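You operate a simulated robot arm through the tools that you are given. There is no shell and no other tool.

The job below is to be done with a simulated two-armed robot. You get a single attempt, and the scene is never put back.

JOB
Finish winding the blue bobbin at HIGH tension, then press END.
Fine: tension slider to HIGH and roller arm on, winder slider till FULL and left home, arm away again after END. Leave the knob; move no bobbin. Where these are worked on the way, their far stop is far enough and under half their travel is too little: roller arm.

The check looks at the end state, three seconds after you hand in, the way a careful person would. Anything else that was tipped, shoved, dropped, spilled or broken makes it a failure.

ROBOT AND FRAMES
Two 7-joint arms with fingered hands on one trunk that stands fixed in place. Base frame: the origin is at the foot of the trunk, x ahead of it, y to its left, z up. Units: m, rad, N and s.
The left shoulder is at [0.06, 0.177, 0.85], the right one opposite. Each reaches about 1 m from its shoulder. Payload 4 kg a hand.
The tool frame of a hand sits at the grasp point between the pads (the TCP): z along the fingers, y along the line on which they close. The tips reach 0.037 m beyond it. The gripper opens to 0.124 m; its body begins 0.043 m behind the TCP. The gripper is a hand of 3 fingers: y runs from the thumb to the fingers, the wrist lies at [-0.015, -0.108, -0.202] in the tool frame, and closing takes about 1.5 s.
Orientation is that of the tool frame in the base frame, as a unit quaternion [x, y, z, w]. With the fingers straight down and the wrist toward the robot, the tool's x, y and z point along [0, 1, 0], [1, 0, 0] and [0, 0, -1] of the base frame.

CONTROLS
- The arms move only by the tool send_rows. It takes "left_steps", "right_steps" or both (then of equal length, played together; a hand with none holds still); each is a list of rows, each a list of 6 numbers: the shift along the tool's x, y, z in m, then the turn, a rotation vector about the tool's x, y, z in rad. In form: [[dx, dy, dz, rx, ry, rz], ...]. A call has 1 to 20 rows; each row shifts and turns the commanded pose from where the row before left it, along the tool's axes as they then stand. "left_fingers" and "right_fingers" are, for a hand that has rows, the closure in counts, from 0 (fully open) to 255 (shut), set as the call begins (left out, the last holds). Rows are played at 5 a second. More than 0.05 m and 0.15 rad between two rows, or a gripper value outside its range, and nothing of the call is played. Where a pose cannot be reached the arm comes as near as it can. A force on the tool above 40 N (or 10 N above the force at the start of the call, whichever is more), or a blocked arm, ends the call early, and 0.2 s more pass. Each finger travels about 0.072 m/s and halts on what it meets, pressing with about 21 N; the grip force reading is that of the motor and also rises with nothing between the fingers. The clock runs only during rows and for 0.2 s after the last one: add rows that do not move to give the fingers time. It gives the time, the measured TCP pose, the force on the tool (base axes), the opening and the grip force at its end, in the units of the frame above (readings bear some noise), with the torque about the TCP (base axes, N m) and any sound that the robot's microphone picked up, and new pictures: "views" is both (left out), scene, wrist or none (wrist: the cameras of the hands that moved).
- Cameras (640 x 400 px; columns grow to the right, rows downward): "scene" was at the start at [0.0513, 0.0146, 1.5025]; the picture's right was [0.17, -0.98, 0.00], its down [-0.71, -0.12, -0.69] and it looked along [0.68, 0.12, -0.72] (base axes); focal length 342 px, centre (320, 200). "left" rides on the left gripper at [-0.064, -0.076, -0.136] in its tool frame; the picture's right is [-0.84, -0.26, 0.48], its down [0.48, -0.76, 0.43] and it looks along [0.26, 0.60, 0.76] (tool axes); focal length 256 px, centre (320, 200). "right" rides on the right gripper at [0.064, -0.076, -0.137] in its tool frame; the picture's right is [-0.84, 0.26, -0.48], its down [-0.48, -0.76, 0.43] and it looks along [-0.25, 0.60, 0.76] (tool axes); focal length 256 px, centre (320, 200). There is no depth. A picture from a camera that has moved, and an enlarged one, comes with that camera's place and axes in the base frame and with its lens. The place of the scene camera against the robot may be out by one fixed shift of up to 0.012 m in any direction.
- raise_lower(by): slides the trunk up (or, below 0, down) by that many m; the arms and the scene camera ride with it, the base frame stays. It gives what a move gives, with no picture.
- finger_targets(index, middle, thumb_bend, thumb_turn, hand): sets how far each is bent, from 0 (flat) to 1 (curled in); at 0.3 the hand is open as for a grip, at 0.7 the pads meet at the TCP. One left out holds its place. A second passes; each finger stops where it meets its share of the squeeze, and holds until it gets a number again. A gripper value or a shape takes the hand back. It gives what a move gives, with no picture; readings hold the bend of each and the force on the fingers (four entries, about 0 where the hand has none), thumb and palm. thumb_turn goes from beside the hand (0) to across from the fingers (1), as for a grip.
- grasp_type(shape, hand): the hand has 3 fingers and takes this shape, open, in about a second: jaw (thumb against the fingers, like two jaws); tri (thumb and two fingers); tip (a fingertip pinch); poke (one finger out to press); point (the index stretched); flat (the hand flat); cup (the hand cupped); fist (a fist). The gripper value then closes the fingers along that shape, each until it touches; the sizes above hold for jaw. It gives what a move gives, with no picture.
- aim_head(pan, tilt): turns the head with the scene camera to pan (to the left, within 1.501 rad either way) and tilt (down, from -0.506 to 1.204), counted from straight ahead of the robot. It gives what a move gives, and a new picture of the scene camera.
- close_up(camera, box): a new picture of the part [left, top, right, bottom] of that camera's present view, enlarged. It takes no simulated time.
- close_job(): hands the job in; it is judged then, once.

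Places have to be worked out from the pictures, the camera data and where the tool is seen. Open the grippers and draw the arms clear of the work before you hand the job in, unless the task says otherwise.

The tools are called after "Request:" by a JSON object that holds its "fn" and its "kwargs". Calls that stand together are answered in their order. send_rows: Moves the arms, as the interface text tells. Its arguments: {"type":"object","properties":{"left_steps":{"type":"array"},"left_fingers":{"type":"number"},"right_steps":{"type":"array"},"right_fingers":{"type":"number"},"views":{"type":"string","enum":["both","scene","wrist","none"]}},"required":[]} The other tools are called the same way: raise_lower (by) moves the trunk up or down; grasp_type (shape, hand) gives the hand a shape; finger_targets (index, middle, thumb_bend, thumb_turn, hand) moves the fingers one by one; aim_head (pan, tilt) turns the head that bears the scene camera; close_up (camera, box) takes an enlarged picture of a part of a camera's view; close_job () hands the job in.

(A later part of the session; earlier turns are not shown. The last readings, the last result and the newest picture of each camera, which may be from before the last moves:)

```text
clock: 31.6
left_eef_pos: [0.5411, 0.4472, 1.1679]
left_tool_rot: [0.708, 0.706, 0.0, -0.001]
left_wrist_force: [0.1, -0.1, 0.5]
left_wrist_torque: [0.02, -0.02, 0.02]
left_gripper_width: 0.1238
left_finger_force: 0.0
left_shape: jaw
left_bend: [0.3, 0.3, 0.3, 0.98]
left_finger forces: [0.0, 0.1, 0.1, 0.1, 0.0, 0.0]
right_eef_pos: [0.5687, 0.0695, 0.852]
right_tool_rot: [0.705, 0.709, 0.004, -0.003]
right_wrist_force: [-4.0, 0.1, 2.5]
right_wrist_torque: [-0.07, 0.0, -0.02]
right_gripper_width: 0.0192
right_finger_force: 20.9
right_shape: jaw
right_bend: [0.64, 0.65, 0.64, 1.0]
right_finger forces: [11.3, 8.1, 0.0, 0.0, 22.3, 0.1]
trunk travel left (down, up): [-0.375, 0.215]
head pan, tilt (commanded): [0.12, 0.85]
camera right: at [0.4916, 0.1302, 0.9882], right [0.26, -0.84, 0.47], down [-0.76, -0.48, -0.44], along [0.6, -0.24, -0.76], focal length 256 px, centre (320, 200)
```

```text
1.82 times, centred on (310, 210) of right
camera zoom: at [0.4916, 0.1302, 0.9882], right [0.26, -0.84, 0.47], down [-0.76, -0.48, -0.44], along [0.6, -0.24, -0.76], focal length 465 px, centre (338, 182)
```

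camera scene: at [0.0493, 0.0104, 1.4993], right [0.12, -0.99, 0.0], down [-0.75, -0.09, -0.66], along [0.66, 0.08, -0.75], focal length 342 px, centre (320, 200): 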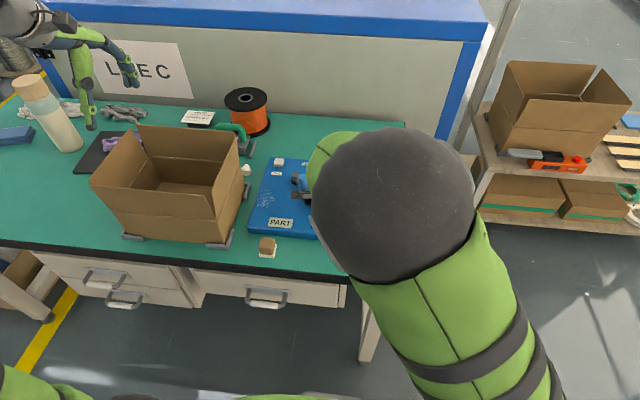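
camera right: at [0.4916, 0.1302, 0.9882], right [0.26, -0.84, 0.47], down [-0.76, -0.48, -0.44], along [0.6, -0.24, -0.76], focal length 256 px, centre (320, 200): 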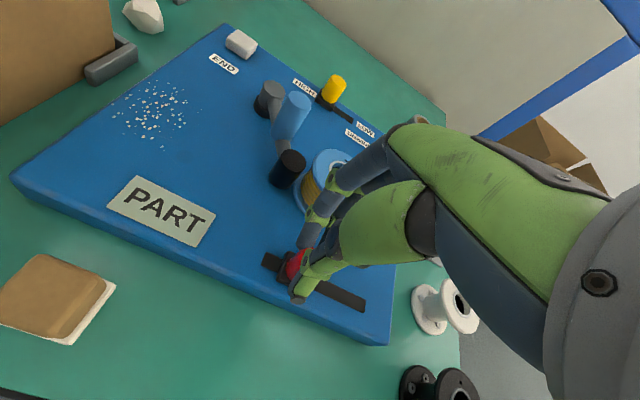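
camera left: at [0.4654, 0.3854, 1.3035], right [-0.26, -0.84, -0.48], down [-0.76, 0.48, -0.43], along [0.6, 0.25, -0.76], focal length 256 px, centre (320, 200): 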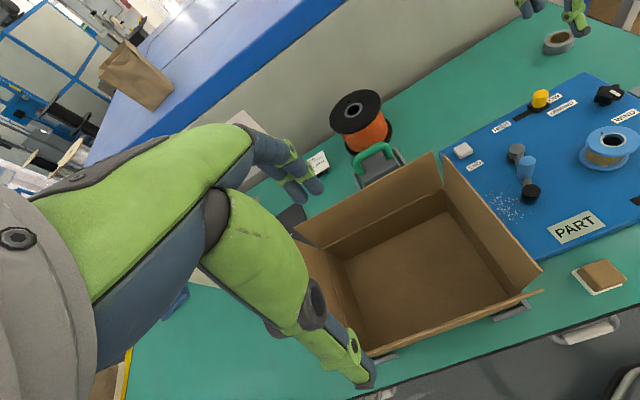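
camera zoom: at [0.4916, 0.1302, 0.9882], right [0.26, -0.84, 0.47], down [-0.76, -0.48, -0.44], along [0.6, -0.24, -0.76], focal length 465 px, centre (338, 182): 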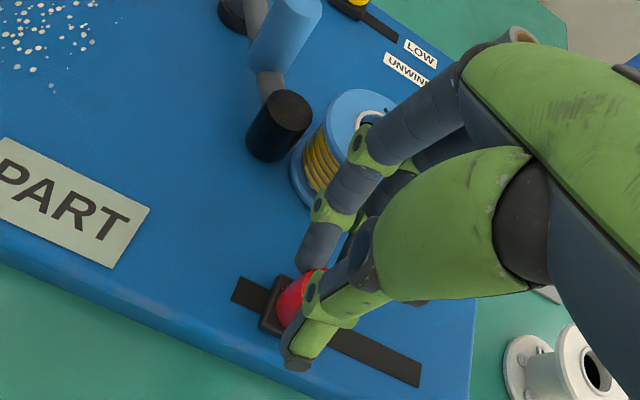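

About 1.5 cm of slot remains. I'll continue to the end stop gently.

Request:
{"fn": "send_rows", "kwargs": {"right_steps": [[0.005, 0, 0, 0, 0, 0], [0.004, 0, 0, 0, 0, 0], [0.004, 0, 0, 0, 0, 0], [0.003, 0, 0, 0, 0, 0]], "views": "wrist"}}

Request:
{"fn": "close_up", "kwargs": {"camera": "right", "box": [200, 100, 420, 320]}}

```text
clock: 32.6
left_eef_pos: [0.5408, 0.4466, 1.168]
left_tool_rot: [0.708, 0.707, 0.0, 0.0]
left_wrist_force: [-0.7, 0.3, 0.0]
left_wrist_torque: [0.01, -0.02, -0.03]
left_gripper_width: 0.1235
left_finger_force: 0.1
left_shape: jaw
left_bend: [0.3, 0.3, 0.3, 0.98]
left_finger forces: [0.1, 0.0, 0.0, 0.0, 0.0, 0.0]
right_eef_pos: [0.5678, 0.0832, 0.8528]
right_tool_rot: [0.705, 0.709, 0.005, -0.003]
right_wrist_force: [-0.4, -0.3, 2.0]
right_wrist_torque: [-0.07, -0.06, -0.02]
right_gripper_width: 0.0191
right_finger_force: 21.1
right_shape: jaw
right_bend: [0.64, 0.65, 0.64, 1.0]
right_finger forces: [12.0, 9.4, 0.0, 0.0, 20.2, 0.1]
trunk travel left (down, up): [-0.375, 0.215]
head pan, tilt (commanded): [0.12, 0.85]
camera right: at [0.4913, 0.1451, 0.9883], right [0.26, -0.84, 0.47], down [-0.76, -0.48, -0.44], along [0.6, -0.24, -0.76], focal length 256 px, centre (320, 200)
```

right: 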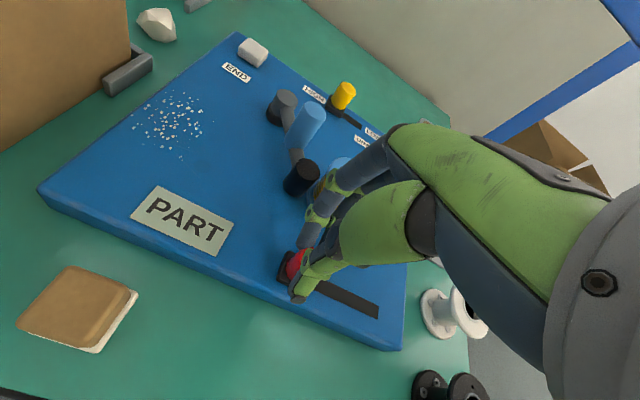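

```text
1.82 times, centred on (310, 210) of right
camera zoom: at [0.4913, 0.1451, 0.9883], right [0.26, -0.84, 0.47], down [-0.76, -0.48, -0.44], along [0.6, -0.24, -0.76], focal length 465 px, centre (338, 182)
```

zoom: 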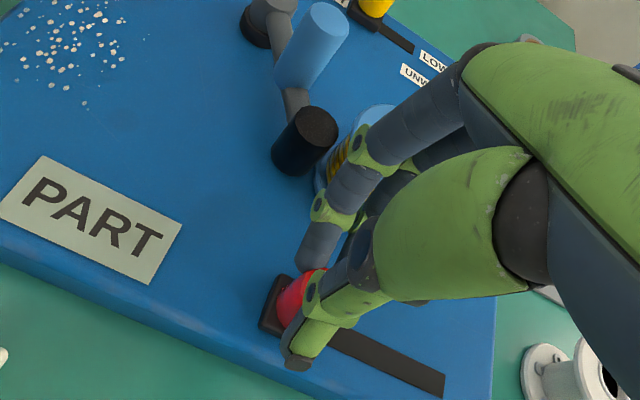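

The block appears to be at the far end of the slot. I'll add a few millimetres to confirm the stop.

Request:
{"fn": "send_rows", "kwargs": {"right_steps": [[0.002, 0, 0, 0, 0, 0], [0.002, 0, 0, 0, 0, 0], [0.002, 0, 0, 0, 0, 0]], "views": "wrist"}}

Request:
{"fn": "close_up", "kwargs": {"camera": "right", "box": [100, 100, 420, 320]}}

```text
clock: 33.4
left_eef_pos: [0.5399, 0.4484, 1.1678]
left_tool_rot: [0.708, 0.706, 0.001, 0.0]
left_wrist_force: [-0.7, -1.4, -0.5]
left_wrist_torque: [-0.01, -0.01, 0.04]
left_gripper_width: 0.1235
left_finger_force: 0.0
left_shape: jaw
left_bend: [0.3, 0.3, 0.3, 0.98]
left_finger forces: [0.1, 0.0, 0.0, 0.0, 0.0, 0.1]
right_eef_pos: [0.5681, 0.0894, 0.8515]
right_tool_rot: [0.705, 0.709, 0.004, -0.003]
right_wrist_force: [-2.2, -0.6, 3.7]
right_wrist_torque: [-0.04, -0.05, -0.05]
right_gripper_width: 0.0193
right_finger_force: 21.2
right_shape: jaw
right_bend: [0.64, 0.65, 0.64, 1.0]
right_finger forces: [11.8, 9.0, 0.0, 0.1, 21.3, 0.0]
trunk travel left (down, up): [-0.375, 0.215]
head pan, tilt (commanded): [0.12, 0.85]
camera right: at [0.4914, 0.151, 0.9882], right [0.26, -0.84, 0.47], down [-0.76, -0.48, -0.44], along [0.6, -0.24, -0.76], focal length 256 px, centre (320, 200)
```

right: 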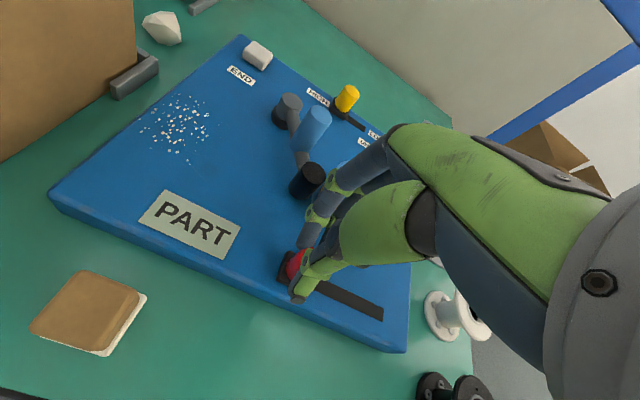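

```text
1.82 times, centred on (260, 210) of right
camera zoom: at [0.4914, 0.151, 0.9882], right [0.26, -0.84, 0.47], down [-0.76, -0.48, -0.44], along [0.6, -0.24, -0.76], focal length 465 px, centre (429, 182)
```

zoom: 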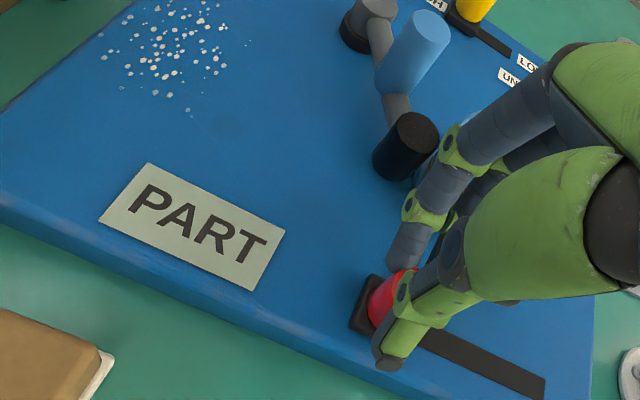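

There is still no resistance, so I'll continue a bit further in 2 mm steps.

Request:
{"fn": "send_rows", "kwargs": {"right_steps": [[0.002, 0, 0, 0, 0, 0], [0.002, 0, 0, 0, 0, 0], [0.002, 0, 0, 0, 0, 0]], "views": "wrist"}}

Request:
{"fn": "close_up", "kwargs": {"camera": "right", "box": [180, 140, 420, 340]}}

```text
clock: 34.2
left_eef_pos: [0.54, 0.4465, 1.1677]
left_tool_rot: [0.708, 0.706, 0.0, 0.0]
left_wrist_force: [0.0, 0.3, -0.7]
left_wrist_torque: [0.0, -0.02, -0.01]
left_gripper_width: 0.1237
left_finger_force: 0.0
left_shape: jaw
left_bend: [0.3, 0.3, 0.3, 0.98]
left_finger forces: [0.0, 0.1, 0.0, 0.0, 0.1, 0.1]
right_eef_pos: [0.568, 0.0922, 0.8513]
right_tool_rot: [0.706, 0.708, 0.004, -0.003]
right_wrist_force: [-4.7, -16.2, 8.5]
right_wrist_torque: [-0.51, 0.07, -0.09]
right_gripper_width: 0.0188
right_finger_force: 20.7
right_shape: jaw
right_bend: [0.65, 0.65, 0.64, 1.0]
right_finger forces: [8.7, 14.4, 0.0, 0.0, 24.4, 0.1]
trunk travel left (down, up): [-0.375, 0.215]
head pan, tilt (commanded): [0.12, 0.85]
camera right: at [0.492, 0.1546, 0.9878], right [0.26, -0.84, 0.48], down [-0.76, -0.48, -0.44], along [0.6, -0.25, -0.76], focal length 256 px, centre (320, 200)
```

right: 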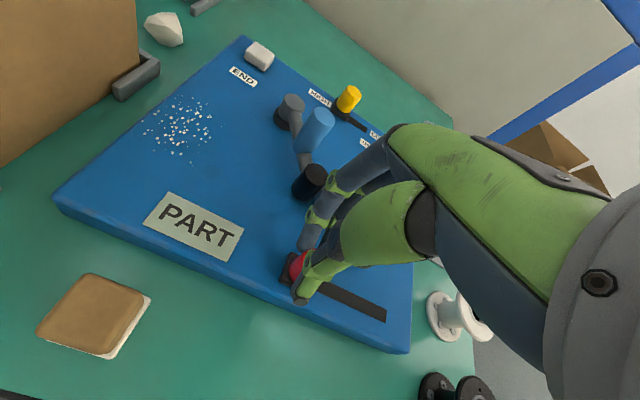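

```text
2.00 times, centred on (300, 240) of right
camera zoom: at [0.492, 0.1546, 0.9878], right [0.26, -0.84, 0.48], down [-0.76, -0.48, -0.44], along [0.6, -0.25, -0.76], focal length 512 px, centre (360, 120)
```

zoom: 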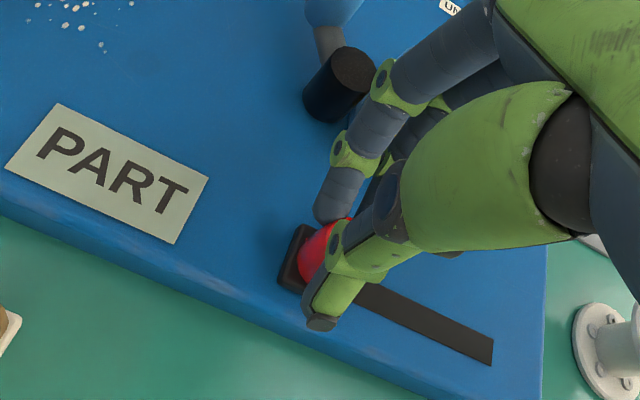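

The far stop is at y about 0.092 (16 N), and the sign still reads PART. I'll draw the slider back to home on the right.

Request:
{"fn": "send_rows", "kwargs": {"right_steps": [[-0.006, 0, 0, 0, 0, 0], [-0.01, 0, 0, 0, 0, 0], [-0.01, 0, 0, 0, 0, 0], [-0.01, 0, 0, 0, 0, 0], [-0.01, 0, 0, 0, 0, 0], [-0.01, 0, 0, 0, 0, 0], [-0.01, 0, 0, 0, 0, 0], [-0.01, 0, 0, 0, 0, 0], [-0.009, 0, 0, 0, 0, 0], [-0.005, 0, 0, 0, 0, 0]], "views": "both"}}

Request:
{"fn": "close_up", "kwargs": {"camera": "scene", "box": [240, 140, 400, 260]}}

Request:
{"fn": "close_up", "kwargs": {"camera": "right", "box": [180, 140, 420, 340]}}

```text
clock: 36.4
left_eef_pos: [0.5399, 0.4472, 1.1667]
left_tool_rot: [0.707, 0.707, 0.0, 0.0]
left_wrist_force: [0.0, -0.2, 0.3]
left_wrist_torque: [-0.03, 0.02, 0.04]
left_gripper_width: 0.124
left_finger_force: 0.0
left_shape: jaw
left_bend: [0.3, 0.3, 0.3, 0.98]
left_finger forces: [0.0, 0.0, 0.0, 0.0, 0.0, 0.1]
right_eef_pos: [0.569, 0.0055, 0.8514]
right_tool_rot: [0.705, 0.709, 0.005, -0.003]
right_wrist_force: [-3.8, -0.4, 10.9]
right_wrist_torque: [-0.02, 0.1, -0.06]
right_gripper_width: 0.0191
right_finger_force: 21.1
right_shape: jaw
right_bend: [0.65, 0.65, 0.64, 1.0]
right_finger forces: [12.7, 9.6, 0.0, 0.0, 24.7, 0.1]
trunk travel left (down, up): [-0.375, 0.215]
head pan, tilt (commanded): [0.12, 0.85]
camera scene: at [0.0489, 0.0102, 1.4994], right [0.12, -0.99, 0.0], down [-0.75, -0.09, -0.66], along [0.66, 0.08, -0.75], focal length 342 px, centre (320, 200)
camera right: at [0.4916, 0.0666, 0.9878], right [0.26, -0.84, 0.47], down [-0.76, -0.48, -0.44], along [0.6, -0.24, -0.76], focal length 256 px, centre (320, 200)
```

scene: 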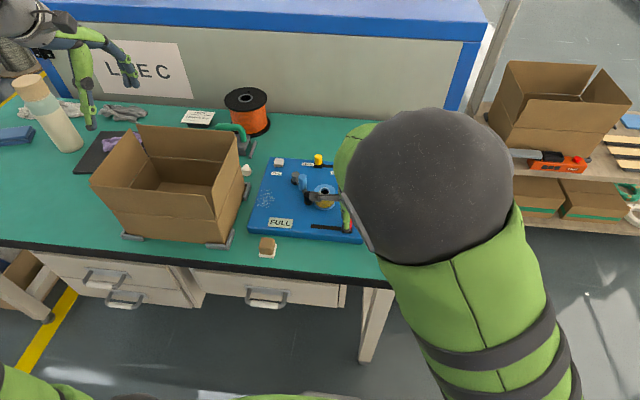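
right: 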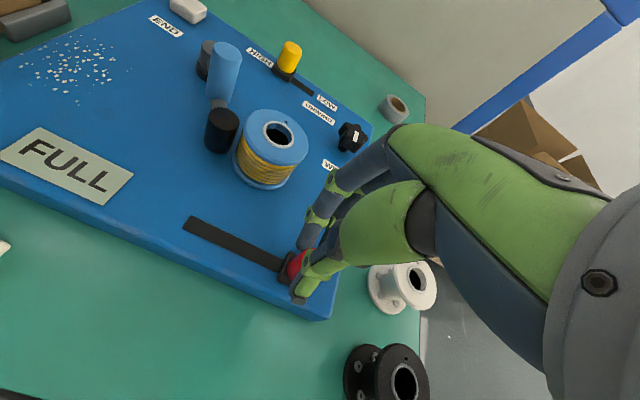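

```text
3.33 times, centred on (320, 200) of scene
camera zoom: at [0.0489, 0.0102, 1.4994], right [0.12, -0.99, 0.0], down [-0.75, -0.09, -0.66], along [0.66, 0.08, -0.75], focal length 1141 px, centre (320, 200)
```

zoom: 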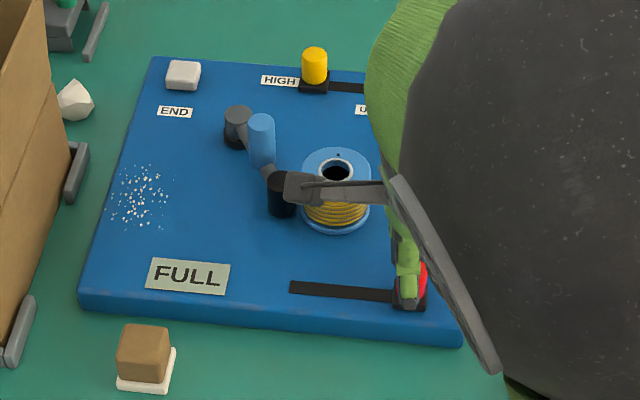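

```text
2.00 times, centred on (300, 240) of right
camera zoom: at [0.4916, 0.0666, 0.9878], right [0.26, -0.84, 0.47], down [-0.76, -0.48, -0.44], along [0.6, -0.24, -0.76], focal length 512 px, centre (360, 120)
```

zoom: 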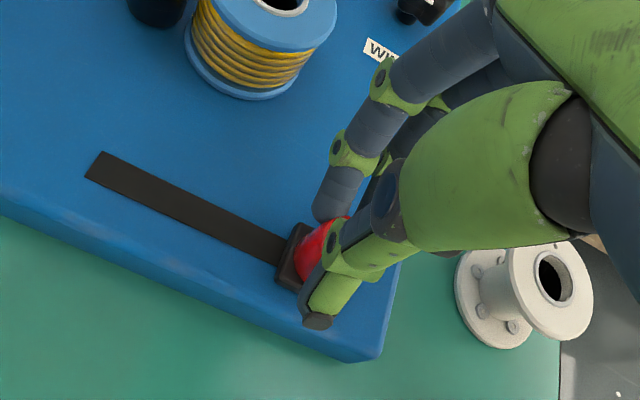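

The sign now reads FULL and the bobbin shows more winding. I'll push the slider the last few millimetres to its home stop.

Request:
{"fn": "send_rows", "kwargs": {"right_steps": [[-0.002, 0, 0, 0, 0, 0], [-0.002, 0, 0, 0, 0, 0], [-0.002, 0, 0, 0, 0, 0]], "views": "wrist"}}

Request:
{"fn": "close_up", "kwargs": {"camera": "scene", "box": [240, 140, 400, 260]}}

```text
clock: 37.2
left_eef_pos: [0.5392, 0.4473, 1.1682]
left_tool_rot: [0.708, 0.707, 0.0, 0.0]
left_wrist_force: [-0.5, 0.0, 0.2]
left_wrist_torque: [0.01, -0.01, 0.01]
left_gripper_width: 0.1239
left_finger_force: 0.0
left_shape: jaw
left_bend: [0.3, 0.3, 0.3, 0.98]
left_finger forces: [0.0, 0.0, 0.1, 0.0, 0.0, 0.0]
right_eef_pos: [0.5676, 0.0011, 0.8496]
right_tool_rot: [0.705, 0.709, 0.004, -0.003]
right_wrist_force: [-5.6, 4.4, 11.9]
right_wrist_torque: [0.14, 0.13, 0.0]
right_gripper_width: 0.0189
right_finger_force: 21.1
right_shape: jaw
right_bend: [0.65, 0.65, 0.64, 1.0]
right_finger forces: [13.6, 8.7, 0.0, 0.0, 26.3, 0.0]
trunk travel left (down, up): [-0.375, 0.215]
head pan, tilt (commanded): [0.12, 0.85]
camera right: at [0.4914, 0.0622, 0.9876], right [0.26, -0.84, 0.47], down [-0.76, -0.48, -0.44], along [0.6, -0.24, -0.76], focal length 256 px, centre (320, 200)
```

right: 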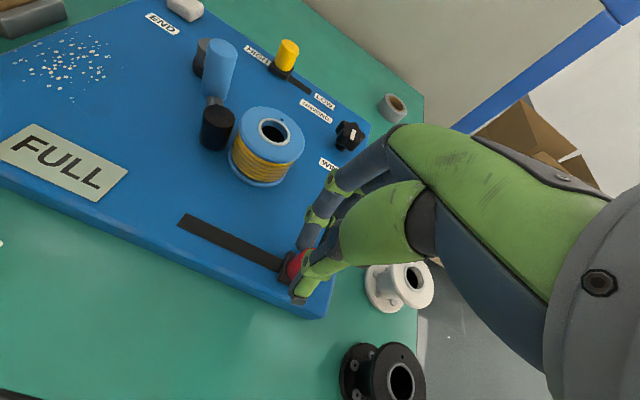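

```text
3.33 times, centred on (320, 200) of scene
camera zoom: at [0.0487, 0.0107, 1.4994], right [0.12, -0.99, 0.0], down [-0.75, -0.09, -0.66], along [0.66, 0.08, -0.75], focal length 1141 px, centre (320, 200)
```

zoom: 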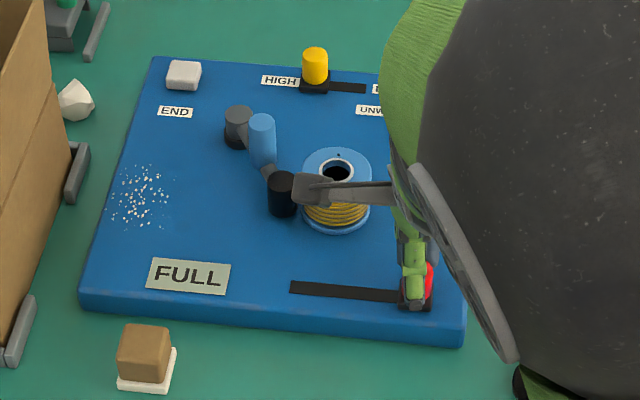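

A light counter-force (4 N) suggests the stop is near. I'll add 2 mm more to seat it, then release and lift.

Request:
{"fn": "send_rows", "kwargs": {"right_steps": [[-0.0015, 0, 0, 0, 0, 0], [-0.0015, 0, 0, 0, 0, 0]], "views": "none"}}

```text
clock: 37.8
left_eef_pos: [0.5391, 0.4486, 1.1672]
left_tool_rot: [0.707, 0.707, -0.001, 0.0]
left_wrist_force: [-0.4, -0.5, -0.6]
left_wrist_torque: [0.02, 0.0, 0.01]
left_gripper_width: 0.1237
left_finger_force: 0.0
left_shape: jaw
left_bend: [0.3, 0.3, 0.3, 0.98]
left_finger forces: [0.0, 0.0, 0.0, 0.0, 0.0, 0.1]
right_eef_pos: [0.5678, -0.001, 0.8517]
right_tool_rot: [0.704, 0.71, 0.005, -0.002]
right_wrist_force: [-3.5, 16.1, 8.1]
right_wrist_torque: [0.46, 0.09, 0.02]
right_gripper_width: 0.019
right_finger_force: 20.9
right_shape: jaw
right_bend: [0.65, 0.65, 0.64, 1.0]
right_finger forces: [17.2, 5.7, 0.1, 0.0, 23.7, 0.1]
trunk travel left (down, up): [-0.375, 0.215]
head pan, tilt (commanded): [0.12, 0.85]
```

There is 16 N at the home stop, so the slider is home. I'll open the fingers and lift straight up.

Request:
{"fn": "send_rows", "kwargs": {"right_steps": [[0, 0, 0, 0, 0, 0], [0, 0, 0, 0, 0, 0], [0, 0, 0, 0, 0, 0], [0, 0, 0, 0, 0, 0], [0, 0, 0, 0, 0, 0], [0, 0, -0.01, 0, 0, 0], [0, 0, -0.04, 0, 0, 0], [0, 0, -0.04, 0, 0, 0], [0, 0, -0.04, 0, 0, 0], [0, 0, 0, 0, 0, 0]], "right_fingers": 110, "views": "both"}}

Request:
{"fn": "close_up", "kwargs": {"camera": "scene", "box": [240, 140, 400, 260]}}

Request:
{"fn": "close_up", "kwargs": {"camera": "right", "box": [0, 60, 360, 360]}}

```text
clock: 40.0
left_eef_pos: [0.5409, 0.4472, 1.1667]
left_tool_rot: [0.707, 0.707, 0.001, 0.001]
left_wrist_force: [0.7, -0.5, 0.0]
left_wrist_torque: [0.02, 0.03, 0.01]
left_gripper_width: 0.1236
left_finger_force: 0.2
left_shape: jaw
left_bend: [0.3, 0.3, 0.3, 0.98]
left_finger forces: [0.1, 0.0, 0.0, 0.0, 0.1, 0.1]
right_eef_pos: [0.5694, -0.0053, 0.9818]
right_tool_rot: [0.705, 0.709, 0.004, -0.003]
right_wrist_force: [0.7, -0.1, -0.4]
right_wrist_torque: [0.01, -0.01, -0.01]
right_gripper_width: 0.0701
right_finger_force: 0.0
right_shape: jaw
right_bend: [0.39, 0.43, 0.54, 0.99]
right_finger forces: [0.0, 0.0, 0.0, 0.0, 0.1, 0.0]
trunk travel left (down, up): [-0.375, 0.215]
head pan, tilt (commanded): [0.12, 0.85]
camera scene: at [0.0499, 0.0102, 1.4993], right [0.12, -0.99, 0.0], down [-0.75, -0.09, -0.66], along [0.66, 0.08, -0.75], focal length 342 px, centre (320, 200)
camera right: at [0.4922, 0.0564, 1.1183], right [0.26, -0.84, 0.47], down [-0.76, -0.48, -0.44], along [0.6, -0.24, -0.76], focal length 256 px, centre (320, 200)
```

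scene: 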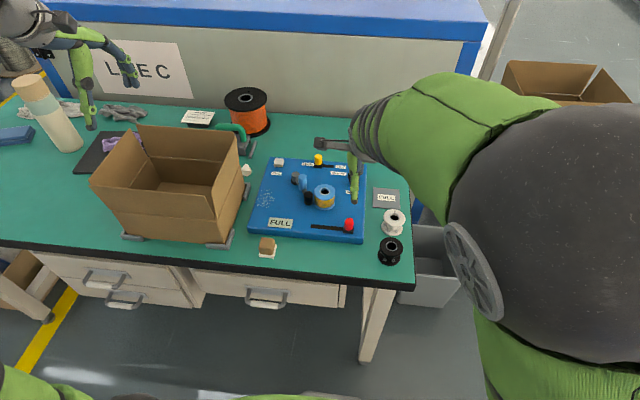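
right: 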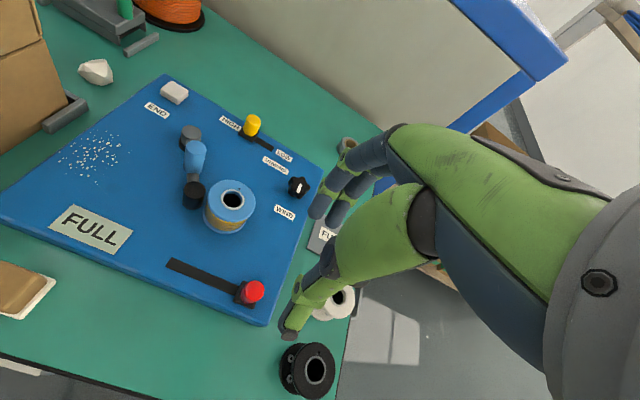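

```text
3.33 times, centred on (320, 200) of scene
camera zoom: at [0.0499, 0.0102, 1.4993], right [0.12, -0.99, 0.0], down [-0.75, -0.09, -0.66], along [0.66, 0.08, -0.75], focal length 1141 px, centre (320, 200)
```

zoom: 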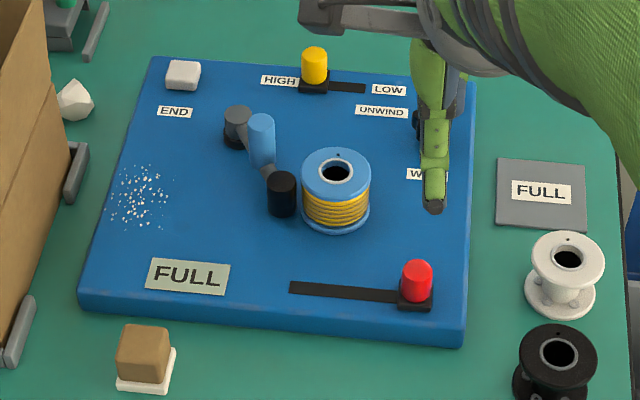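

```text
1.33 times, centred on (180, 210) of right
camera zoom: at [0.4922, 0.0564, 1.1183], right [0.26, -0.84, 0.47], down [-0.76, -0.48, -0.44], along [0.6, -0.24, -0.76], focal length 341 px, centre (507, 187)
```

zoom: 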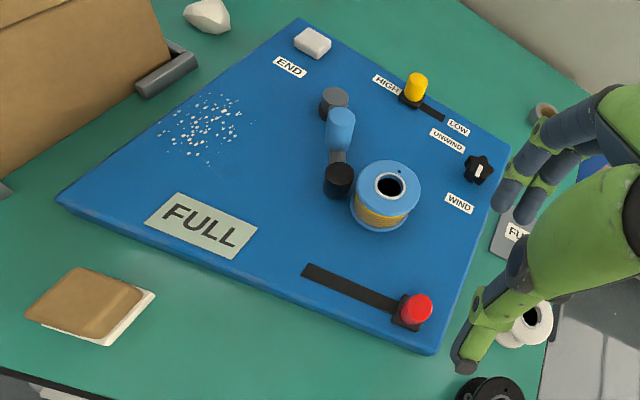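

The state is as wanted: FULL, slider home, tension HIGH, roller arm on. Now for END, near (0.781, 0.221): I'll close the fingers, move above it, and yaw the hand about 30° so the wrist camera bracket stays away from the carton.

Request:
{"fn": "send_rows", "kwargs": {"right_steps": [[0.0323, 0.0303, 0, 0, 0, 0], [0.0323, 0.0303, 0, 0, 0, 0], [0.0323, 0.0303, 0, 0, 0, 0], [0.0323, 0.0303, 0, 0, 0, 0], [0.0323, 0.0303, 0, 0, 0, 0], [0.0323, 0.0303, 0, 0, 0, 0], [0.0323, 0.0303, 0, 0, 0, 0], [0, 0, 0, 0, 0, -0.13], [0, 0, 0, 0, 0, -0.13], [0, 0, 0, 0, 0, -0.13], [0, 0, 0, 0, 0, -0.13], [0, 0, 0, 0, 0, 0]], "right_fingers": 255, "views": "both"}}

Request:
{"fn": "close_up", "kwargs": {"camera": "right", "box": [160, 160, 440, 400]}}

Request:
{"fn": "close_up", "kwargs": {"camera": "scene", "box": [220, 70, 380, 230]}}

```text
clock: 42.6
left_eef_pos: [0.5404, 0.4468, 1.1682]
left_tool_rot: [0.708, 0.706, 0.001, -0.001]
left_wrist_force: [0.2, 0.1, -0.3]
left_wrist_torque: [0.03, -0.01, 0.03]
left_gripper_width: 0.1236
left_finger_force: 0.2
left_shape: jaw
left_bend: [0.3, 0.3, 0.3, 0.98]
left_finger forces: [0.0, 0.1, 0.0, 0.0, 0.1, 0.1]
right_eef_pos: [0.7809, 0.2227, 0.9831]
right_tool_rot: [0.498, 0.867, 0.005, -0.001]
right_wrist_force: [0.7, 0.4, -0.8]
right_wrist_torque: [0.0, -0.01, 0.01]
right_gripper_width: 0.0
right_finger_force: 20.9
right_shape: jaw
right_bend: [0.7, 0.7, 0.7, 1.0]
right_finger forces: [0.0, 0.0, 0.0, 0.0, 0.0, 0.0]
trunk travel left (down, up): [-0.375, 0.215]
head pan, tilt (commanded): [0.12, 0.85]
camera scene: at [0.0501, 0.0103, 1.4993], right [0.12, -0.99, 0.0], down [-0.75, -0.09, -0.66], along [0.66, 0.08, -0.75], focal length 342 px, centre (320, 200)
camera right: at [0.6812, 0.238, 1.1191], right [0.64, -0.6, 0.48], down [-0.41, -0.8, -0.44], along [0.65, 0.09, -0.76], focal length 256 px, centre (320, 200)
```

scene: 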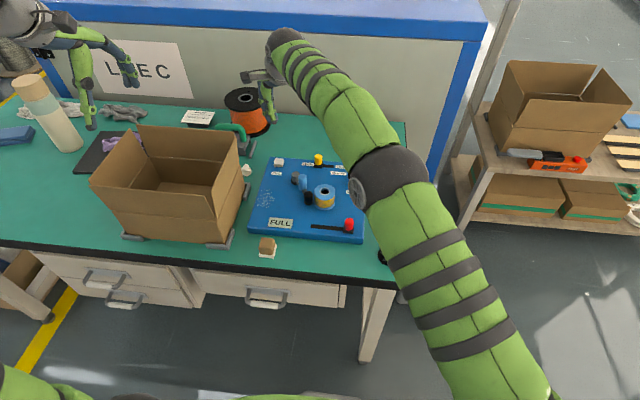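
right: 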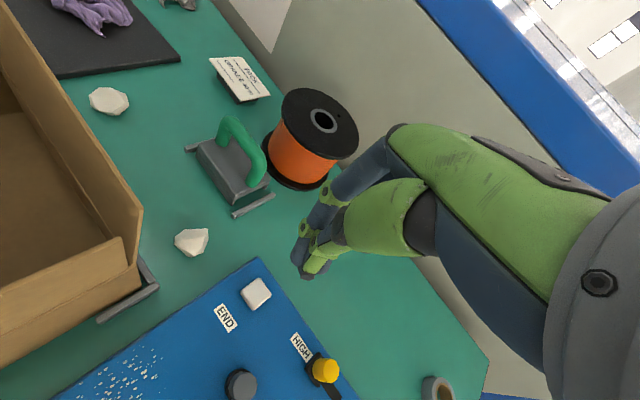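

```text
1.67 times, centred on (300, 280) of right
camera zoom: at [0.6812, 0.238, 1.1191], right [0.64, -0.6, 0.48], down [-0.41, -0.8, -0.44], along [0.65, 0.09, -0.76], focal length 427 px, centre (353, 67)
```

zoom: 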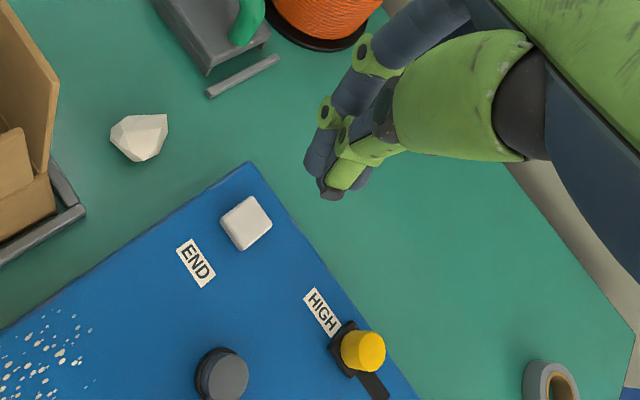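

```text
2.50 times, centred on (300, 150) of scene
camera zoom: at [0.0501, 0.0103, 1.4993], right [0.12, -0.99, 0.0], down [-0.75, -0.09, -0.66], along [0.66, 0.08, -0.75], focal length 856 px, centre (370, 325)
```

zoom: 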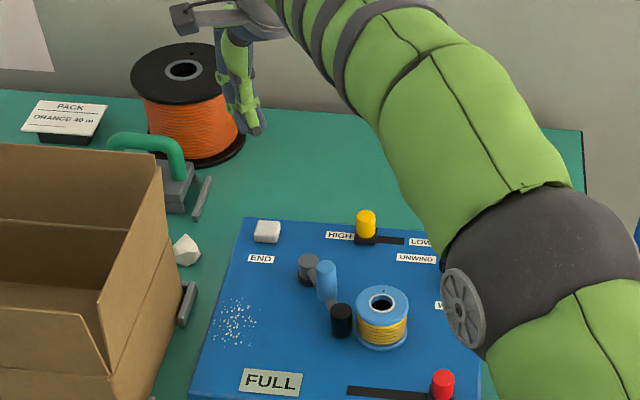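

The END button is at about (0.783, 0.2225), and the closed fingertips are right above it. I'll descend to z 0.863, where the tips are about 1.5 cm above the button, and check.

Request:
{"fn": "send_rows", "kwargs": {"right_steps": [[0, 0.002, 0.03, 0, 0, 0], [0, 0, 0.03, 0, 0, 0], [0, 0, 0.03, 0, 0, 0], [0, 0, 0.03, 0, 0, 0], [0, 0, 0, 0, 0, 0]], "views": "wrist"}}

Request:
{"fn": "close_up", "kwargs": {"camera": "right", "box": [200, 180, 420, 360]}}

Request:
{"fn": "close_up", "kwargs": {"camera": "scene", "box": [240, 110, 340, 210]}}

```text
clock: 43.8
left_eef_pos: [0.5403, 0.4468, 1.1672]
left_tool_rot: [0.708, 0.706, 0.0, -0.001]
left_wrist_force: [0.8, -0.7, -0.2]
left_wrist_torque: [-0.02, -0.01, -0.01]
left_gripper_width: 0.124
left_finger_force: 0.0
left_shape: jaw
left_bend: [0.3, 0.3, 0.3, 0.98]
left_finger forces: [0.0, 0.1, 0.0, 0.1, 0.1, 0.0]
right_eef_pos: [0.7817, 0.2248, 0.8622]
right_tool_rot: [0.5, 0.866, 0.004, -0.002]
right_wrist_force: [0.5, -0.6, 0.4]
right_wrist_torque: [0.0, 0.01, 0.0]
right_gripper_width: 0.0
right_finger_force: 21.0
right_shape: jaw
right_bend: [0.7, 0.7, 0.7, 1.0]
right_finger forces: [0.0, 0.1, 0.0, 0.0, 0.0, 0.1]
trunk travel left (down, up): [-0.375, 0.215]
head pan, tilt (commanded): [0.12, 0.85]
camera right: at [0.6832, 0.2406, 0.9984], right [0.64, -0.6, 0.48], down [-0.41, -0.79, -0.44], along [0.65, 0.09, -0.76], focal length 256 px, centre (320, 200)
```

right: 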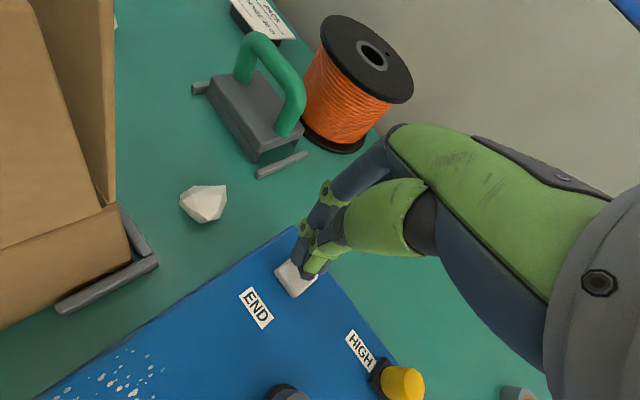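

```text
2.22 times, centred on (310, 270) of right
camera zoom: at [0.6832, 0.2406, 0.9984], right [0.64, -0.6, 0.48], down [-0.41, -0.79, -0.44], along [0.65, 0.09, -0.76], focal length 569 px, centre (342, 44)
```

zoom: 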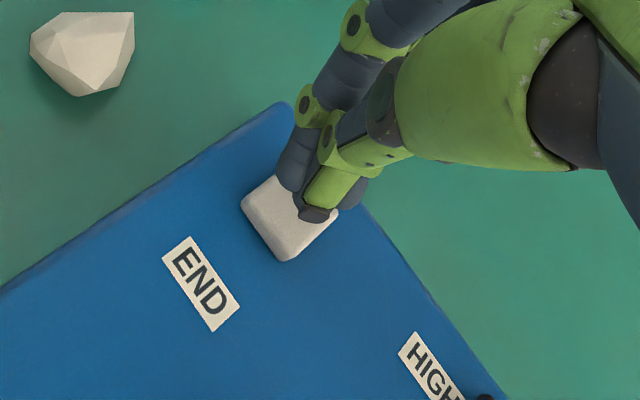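

```text
4.00 times, centred on (290, 160) of scene
camera zoom: at [0.05, 0.0102, 1.4993], right [0.12, -0.99, 0.0], down [-0.75, -0.09, -0.66], along [0.66, 0.08, -0.75], focal length 1369 px, centre (440, 360)
```

zoom: 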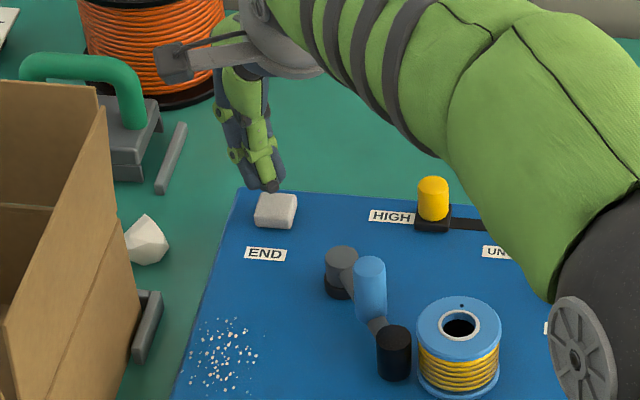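

The fingertips line up with the button centre. I'll press down in small steps, watching force and sound.

Request:
{"fn": "send_rows", "kwargs": {"right_steps": [[0, -0.002, 0.005, 0, 0, 0], [0, 0, 0.005, 0, 0, 0], [0, 0, 0.004, 0, 0, 0], [0, 0, 0.003, 0, 0, 0]], "views": "wrist"}}

Request:
{"fn": "close_up", "kwargs": {"camera": "right", "box": [200, 180, 420, 360]}}

Request:
{"fn": "close_up", "kwargs": {"camera": "scene", "box": [240, 110, 340, 210]}}

```text
clock: 44.8
left_eef_pos: [0.5416, 0.447, 1.1664]
left_tool_rot: [0.708, 0.706, 0.0, 0.0]
left_wrist_force: [0.1, -0.5, -0.1]
left_wrist_torque: [-0.01, 0.02, 0.01]
left_gripper_width: 0.1239
left_finger_force: 0.1
left_shape: jaw
left_bend: [0.3, 0.3, 0.3, 0.98]
left_finger forces: [0.1, 0.1, 0.0, 0.1, 0.1, 0.0]
right_eef_pos: [0.7809, 0.2239, 0.846]
right_tool_rot: [0.499, 0.866, 0.005, -0.001]
right_wrist_force: [0.1, 0.0, -0.7]
right_wrist_torque: [0.01, 0.01, -0.01]
right_gripper_width: 0.0
right_finger_force: 21.0
right_shape: jaw
right_bend: [0.7, 0.7, 0.7, 1.0]
right_finger forces: [0.0, 0.0, 0.1, 0.1, 0.0, 0.1]
trunk travel left (down, up): [-0.375, 0.215]
head pan, tilt (commanded): [0.12, 0.85]
camera right: at [0.6818, 0.2393, 0.9825], right [0.64, -0.6, 0.48], down [-0.41, -0.79, -0.44], along [0.65, 0.09, -0.76], focal length 256 px, centre (320, 200)
```

right: 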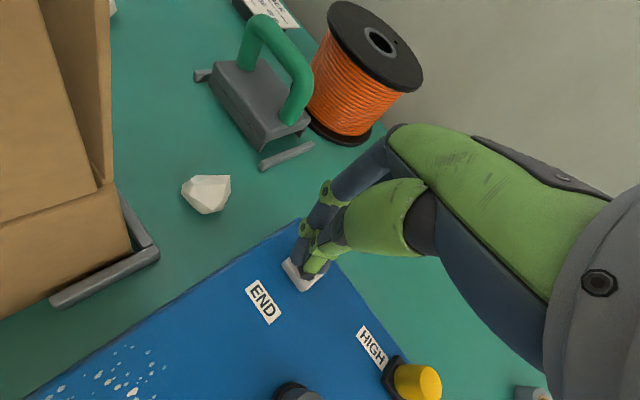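

```text
2.22 times, centred on (310, 270) of right
camera zoom: at [0.6818, 0.2393, 0.9825], right [0.64, -0.6, 0.48], down [-0.41, -0.79, -0.44], along [0.65, 0.09, -0.76], focal length 569 px, centre (342, 44)
```

zoom: 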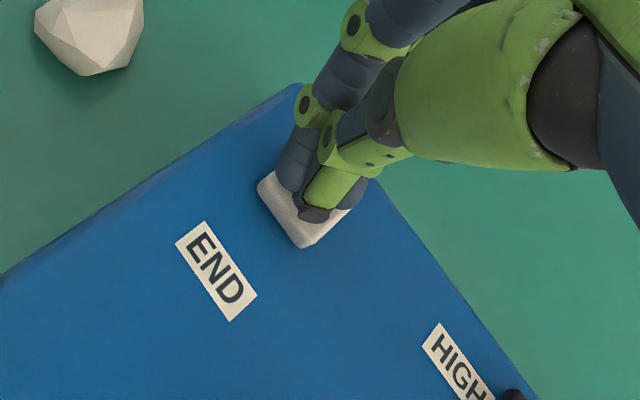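

```text
4.00 times, centred on (290, 160) of scene
camera zoom: at [0.05, 0.0102, 1.4993], right [0.12, -0.99, 0.0], down [-0.75, -0.09, -0.66], along [0.66, 0.08, -0.75], focal length 1369 px, centre (440, 360)
```

zoom: 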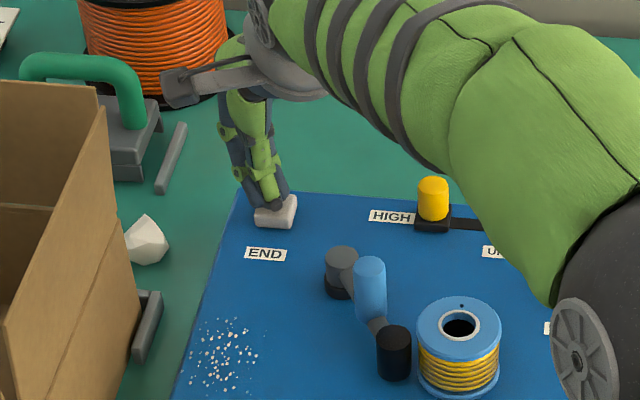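

The tips are just above the button with no contact yet. I'll shift 4 mm toward the button's centre and keep pressing in 3 mm steps.

Request:
{"fn": "send_rows", "kwargs": {"right_steps": [[0.002, -0.0035, 0.002, 0, 0, 0], [0, 0, 0.003, 0, 0, 0], [0, 0, 0.003, 0, 0, 0], [0, 0, 0.002, 0, 0, 0]], "views": "wrist"}}

Request:
{"fn": "close_up", "kwargs": {"camera": "scene", "box": [240, 110, 340, 210]}}

```text
clock: 45.8
left_eef_pos: [0.5409, 0.447, 1.1676]
left_tool_rot: [0.708, 0.706, 0.0, 0.0]
left_wrist_force: [0.1, -0.6, -0.3]
left_wrist_torque: [0.02, -0.01, -0.02]
left_gripper_width: 0.1241
left_finger_force: 0.0
left_shape: jaw
left_bend: [0.3, 0.3, 0.3, 0.98]
left_finger forces: [0.1, 0.0, 0.0, 0.0, 0.0, 0.0]
right_eef_pos: [0.7761, 0.2233, 0.8375]
right_tool_rot: [0.499, 0.867, 0.004, -0.002]
right_wrist_force: [0.4, 1.0, 1.9]
right_wrist_torque: [0.03, -0.03, 0.03]
right_gripper_width: 0.0001
right_finger_force: 20.8
right_shape: jaw
right_bend: [0.7, 0.7, 0.7, 1.0]
right_finger forces: [0.0, 0.1, 0.0, 0.1, 0.0, 0.1]
trunk travel left (down, up): [-0.375, 0.215]
head pan, tilt (commanded): [0.12, 0.85]
heard: click
camera right: at [0.6779, 0.2388, 0.9733], right [0.64, -0.6, 0.48], down [-0.41, -0.79, -0.44], along [0.65, 0.09, -0.76], focal length 256 px, centre (320, 200)
```

right: 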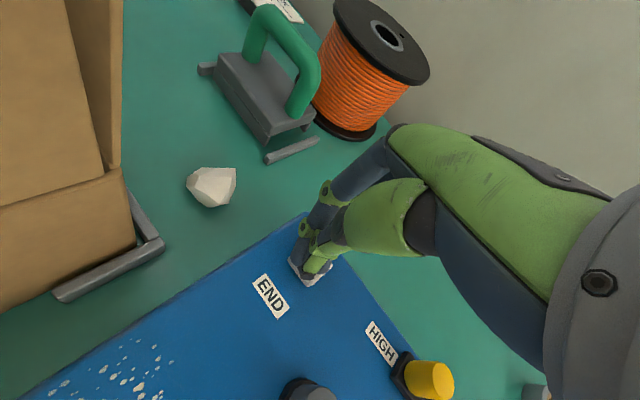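

```text
4.00 times, centred on (290, 160) of scene
camera zoom: at [0.0498, 0.0103, 1.4993], right [0.12, -0.99, 0.0], down [-0.75, -0.09, -0.66], along [0.66, 0.08, -0.75], focal length 1369 px, centre (440, 360)
```

zoom: 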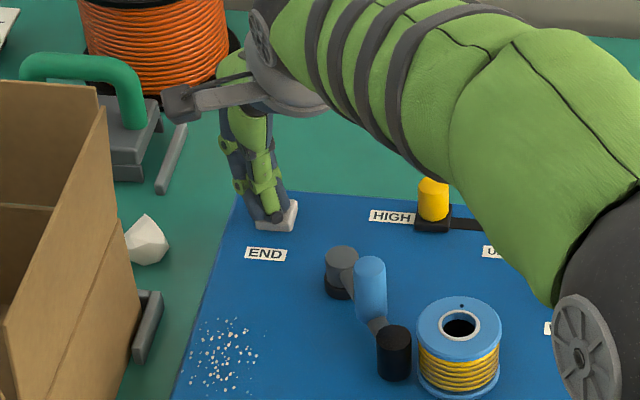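

A click was heard, so END is pressed. I'll lift straight up and look at the device.

Request:
{"fn": "send_rows", "kwargs": {"right_steps": [[0, 0, -0.02, 0, 0, 0], [0, 0, -0.04, 0, 0, 0], [0, 0, -0.04, 0, 0, 0], [0, 0, -0.03, 0, 0, 0], [0, 0, 0, 0, 0, 0]], "views": "both"}}

Request:
{"fn": "close_up", "kwargs": {"camera": "scene", "box": [230, 120, 390, 260]}}

```text
clock: 47.0
left_eef_pos: [0.5411, 0.4468, 1.1681]
left_tool_rot: [0.707, 0.707, -0.001, 0.0]
left_wrist_force: [-0.4, 0.3, 0.3]
left_wrist_torque: [0.01, -0.03, 0.0]
left_gripper_width: 0.1235
left_finger_force: 0.2
left_shape: jaw
left_bend: [0.3, 0.3, 0.3, 0.98]
left_finger forces: [0.0, 0.0, 0.0, 0.1, 0.0, 0.0]
right_eef_pos: [0.7759, 0.2226, 0.9673]
right_tool_rot: [0.5, 0.866, 0.003, -0.002]
right_wrist_force: [0.1, 1.0, -0.4]
right_wrist_torque: [-0.01, 0.0, 0.02]
right_gripper_width: 0.0
right_finger_force: 21.0
right_shape: jaw
right_bend: [0.7, 0.7, 0.7, 1.0]
right_finger forces: [0.0, 0.1, 0.0, 0.0, 0.1, 0.1]
trunk travel left (down, up): [-0.375, 0.215]
head pan, tilt (commanded): [0.12, 0.85]
camera scene: at [0.05, 0.0102, 1.4993], right [0.12, -0.99, 0.0], down [-0.75, -0.09, -0.66], along [0.66, 0.08, -0.75], focal length 342 px, centre (320, 200)
camera right: at [0.678, 0.2374, 1.1028], right [0.64, -0.6, 0.48], down [-0.41, -0.8, -0.44], along [0.65, 0.09, -0.76], focal length 256 px, centre (320, 200)
```

scene: 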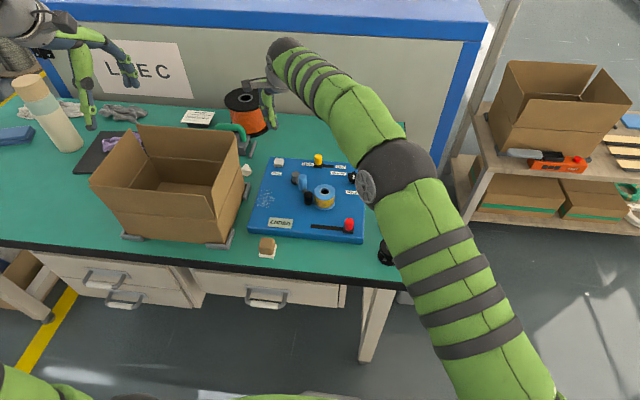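
right: 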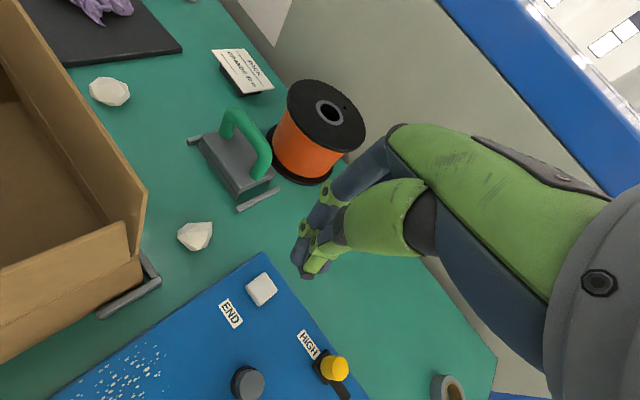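

```text
2.86 times, centred on (310, 190) of scene
camera zoom: at [0.05, 0.0102, 1.4993], right [0.12, -0.99, 0.0], down [-0.75, -0.09, -0.66], along [0.66, 0.08, -0.75], focal length 978 px, centre (349, 229)
```

zoom: 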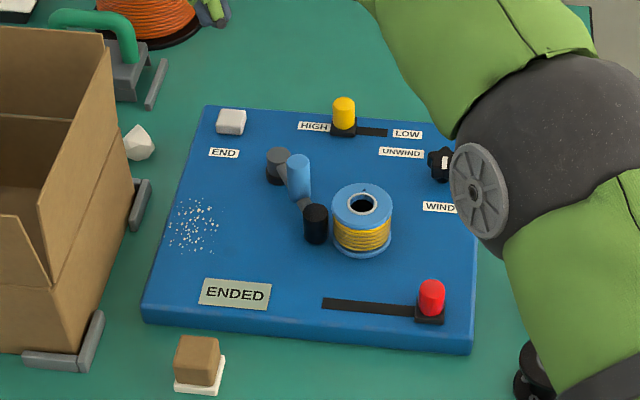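

The display reads ENDED. The last step is to swing the roller arm away: I'll yaw the hand back, open the fingers halfway, and hover over the handle at about (0.673, 0.136).

Request:
{"fn": "send_rows", "kwargs": {"right_steps": [[0, 0, 0, 0, 0, 0.13], [0, 0, 0, 0, 0, 0.13], [0, 0, 0, 0, 0, 0.13], [0, 0, 0, 0, 0, 0.13], [-0.0217, -0.0257, 0.001, 0, 0, 0], [-0.0217, -0.0257, 0.001, 0, 0, 0], [-0.0217, -0.0257, 0.001, 0, 0, 0], [-0.0217, -0.0257, 0.001, 0, 0, 0], [0, 0, 0, 0, 0, 0]], "right_fingers": 110, "views": "both"}}

Request:
{"fn": "close_up", "kwargs": {"camera": "right", "box": [160, 160, 440, 400]}}

Request:
{"fn": "close_up", "kwargs": {"camera": "scene", "box": [240, 110, 380, 250]}}

```text
clock: 49.0
left_eef_pos: [0.5402, 0.4483, 1.168]
left_tool_rot: [0.707, 0.707, 0.0, 0.0]
left_wrist_force: [0.3, 0.0, 0.6]
left_wrist_torque: [-0.01, 0.04, -0.01]
left_gripper_width: 0.1237
left_finger_force: 0.0
left_shape: jaw
left_bend: [0.3, 0.3, 0.3, 0.98]
left_finger forces: [0.0, 0.0, 0.0, 0.0, 0.1, 0.1]
right_eef_pos: [0.674, 0.1357, 0.9633]
right_tool_rot: [0.706, 0.709, 0.004, -0.003]
right_wrist_force: [-0.9, -0.8, 0.6]
right_wrist_torque: [-0.03, -0.01, -0.02]
right_gripper_width: 0.0704
right_finger_force: 0.1
right_shape: jaw
right_bend: [0.39, 0.43, 0.54, 0.99]
right_finger forces: [0.0, 0.1, 0.1, 0.0, 0.1, 0.0]
trunk travel left (down, up): [-0.375, 0.215]
head pan, tilt (commanded): [0.12, 0.85]
camera scene: at [0.0501, 0.0103, 1.4992], right [0.12, -0.99, 0.0], down [-0.75, -0.09, -0.66], along [0.66, 0.08, -0.75], focal length 342 px, centre (320, 200)
camera right: at [0.5967, 0.1965, 1.0992], right [0.26, -0.84, 0.47], down [-0.76, -0.48, -0.44], along [0.6, -0.24, -0.76], focal length 256 px, centre (320, 200)
```

scene: 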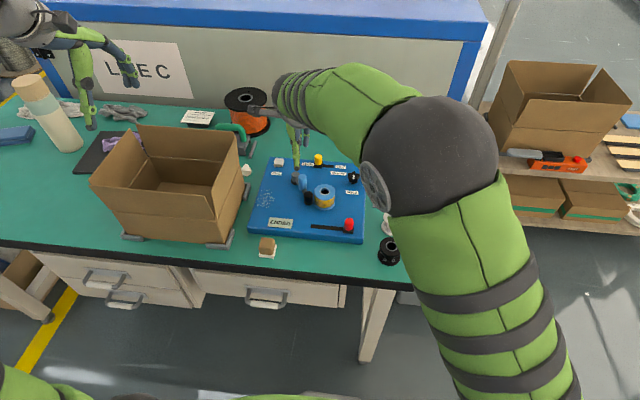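
right: 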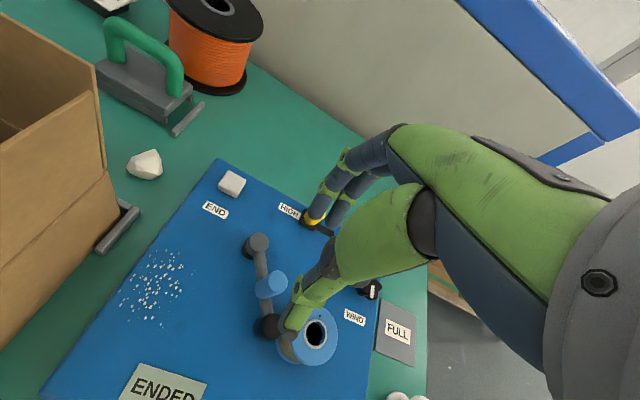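

```text
1.67 times, centred on (300, 280) of right
camera zoom: at [0.5967, 0.1965, 1.0992], right [0.26, -0.84, 0.47], down [-0.76, -0.48, -0.44], along [0.6, -0.24, -0.76], focal length 427 px, centre (353, 67)
```

zoom: 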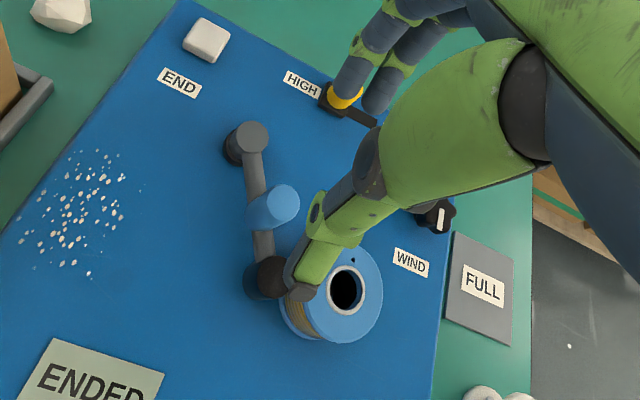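

```text
2.86 times, centred on (310, 180) of scene
camera zoom: at [0.0501, 0.0103, 1.4992], right [0.12, -0.99, 0.0], down [-0.75, -0.09, -0.66], along [0.66, 0.08, -0.75], focal length 978 px, centre (349, 257)
```

zoom: 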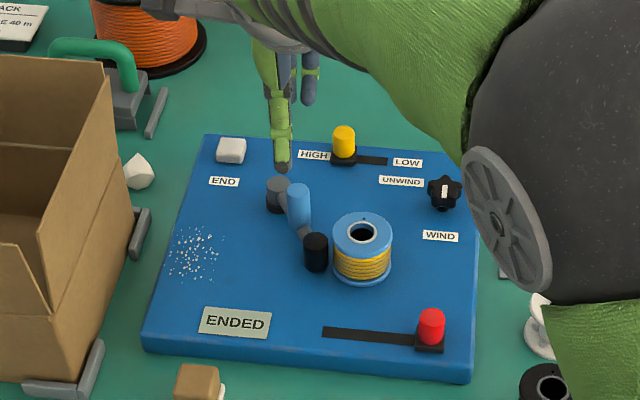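

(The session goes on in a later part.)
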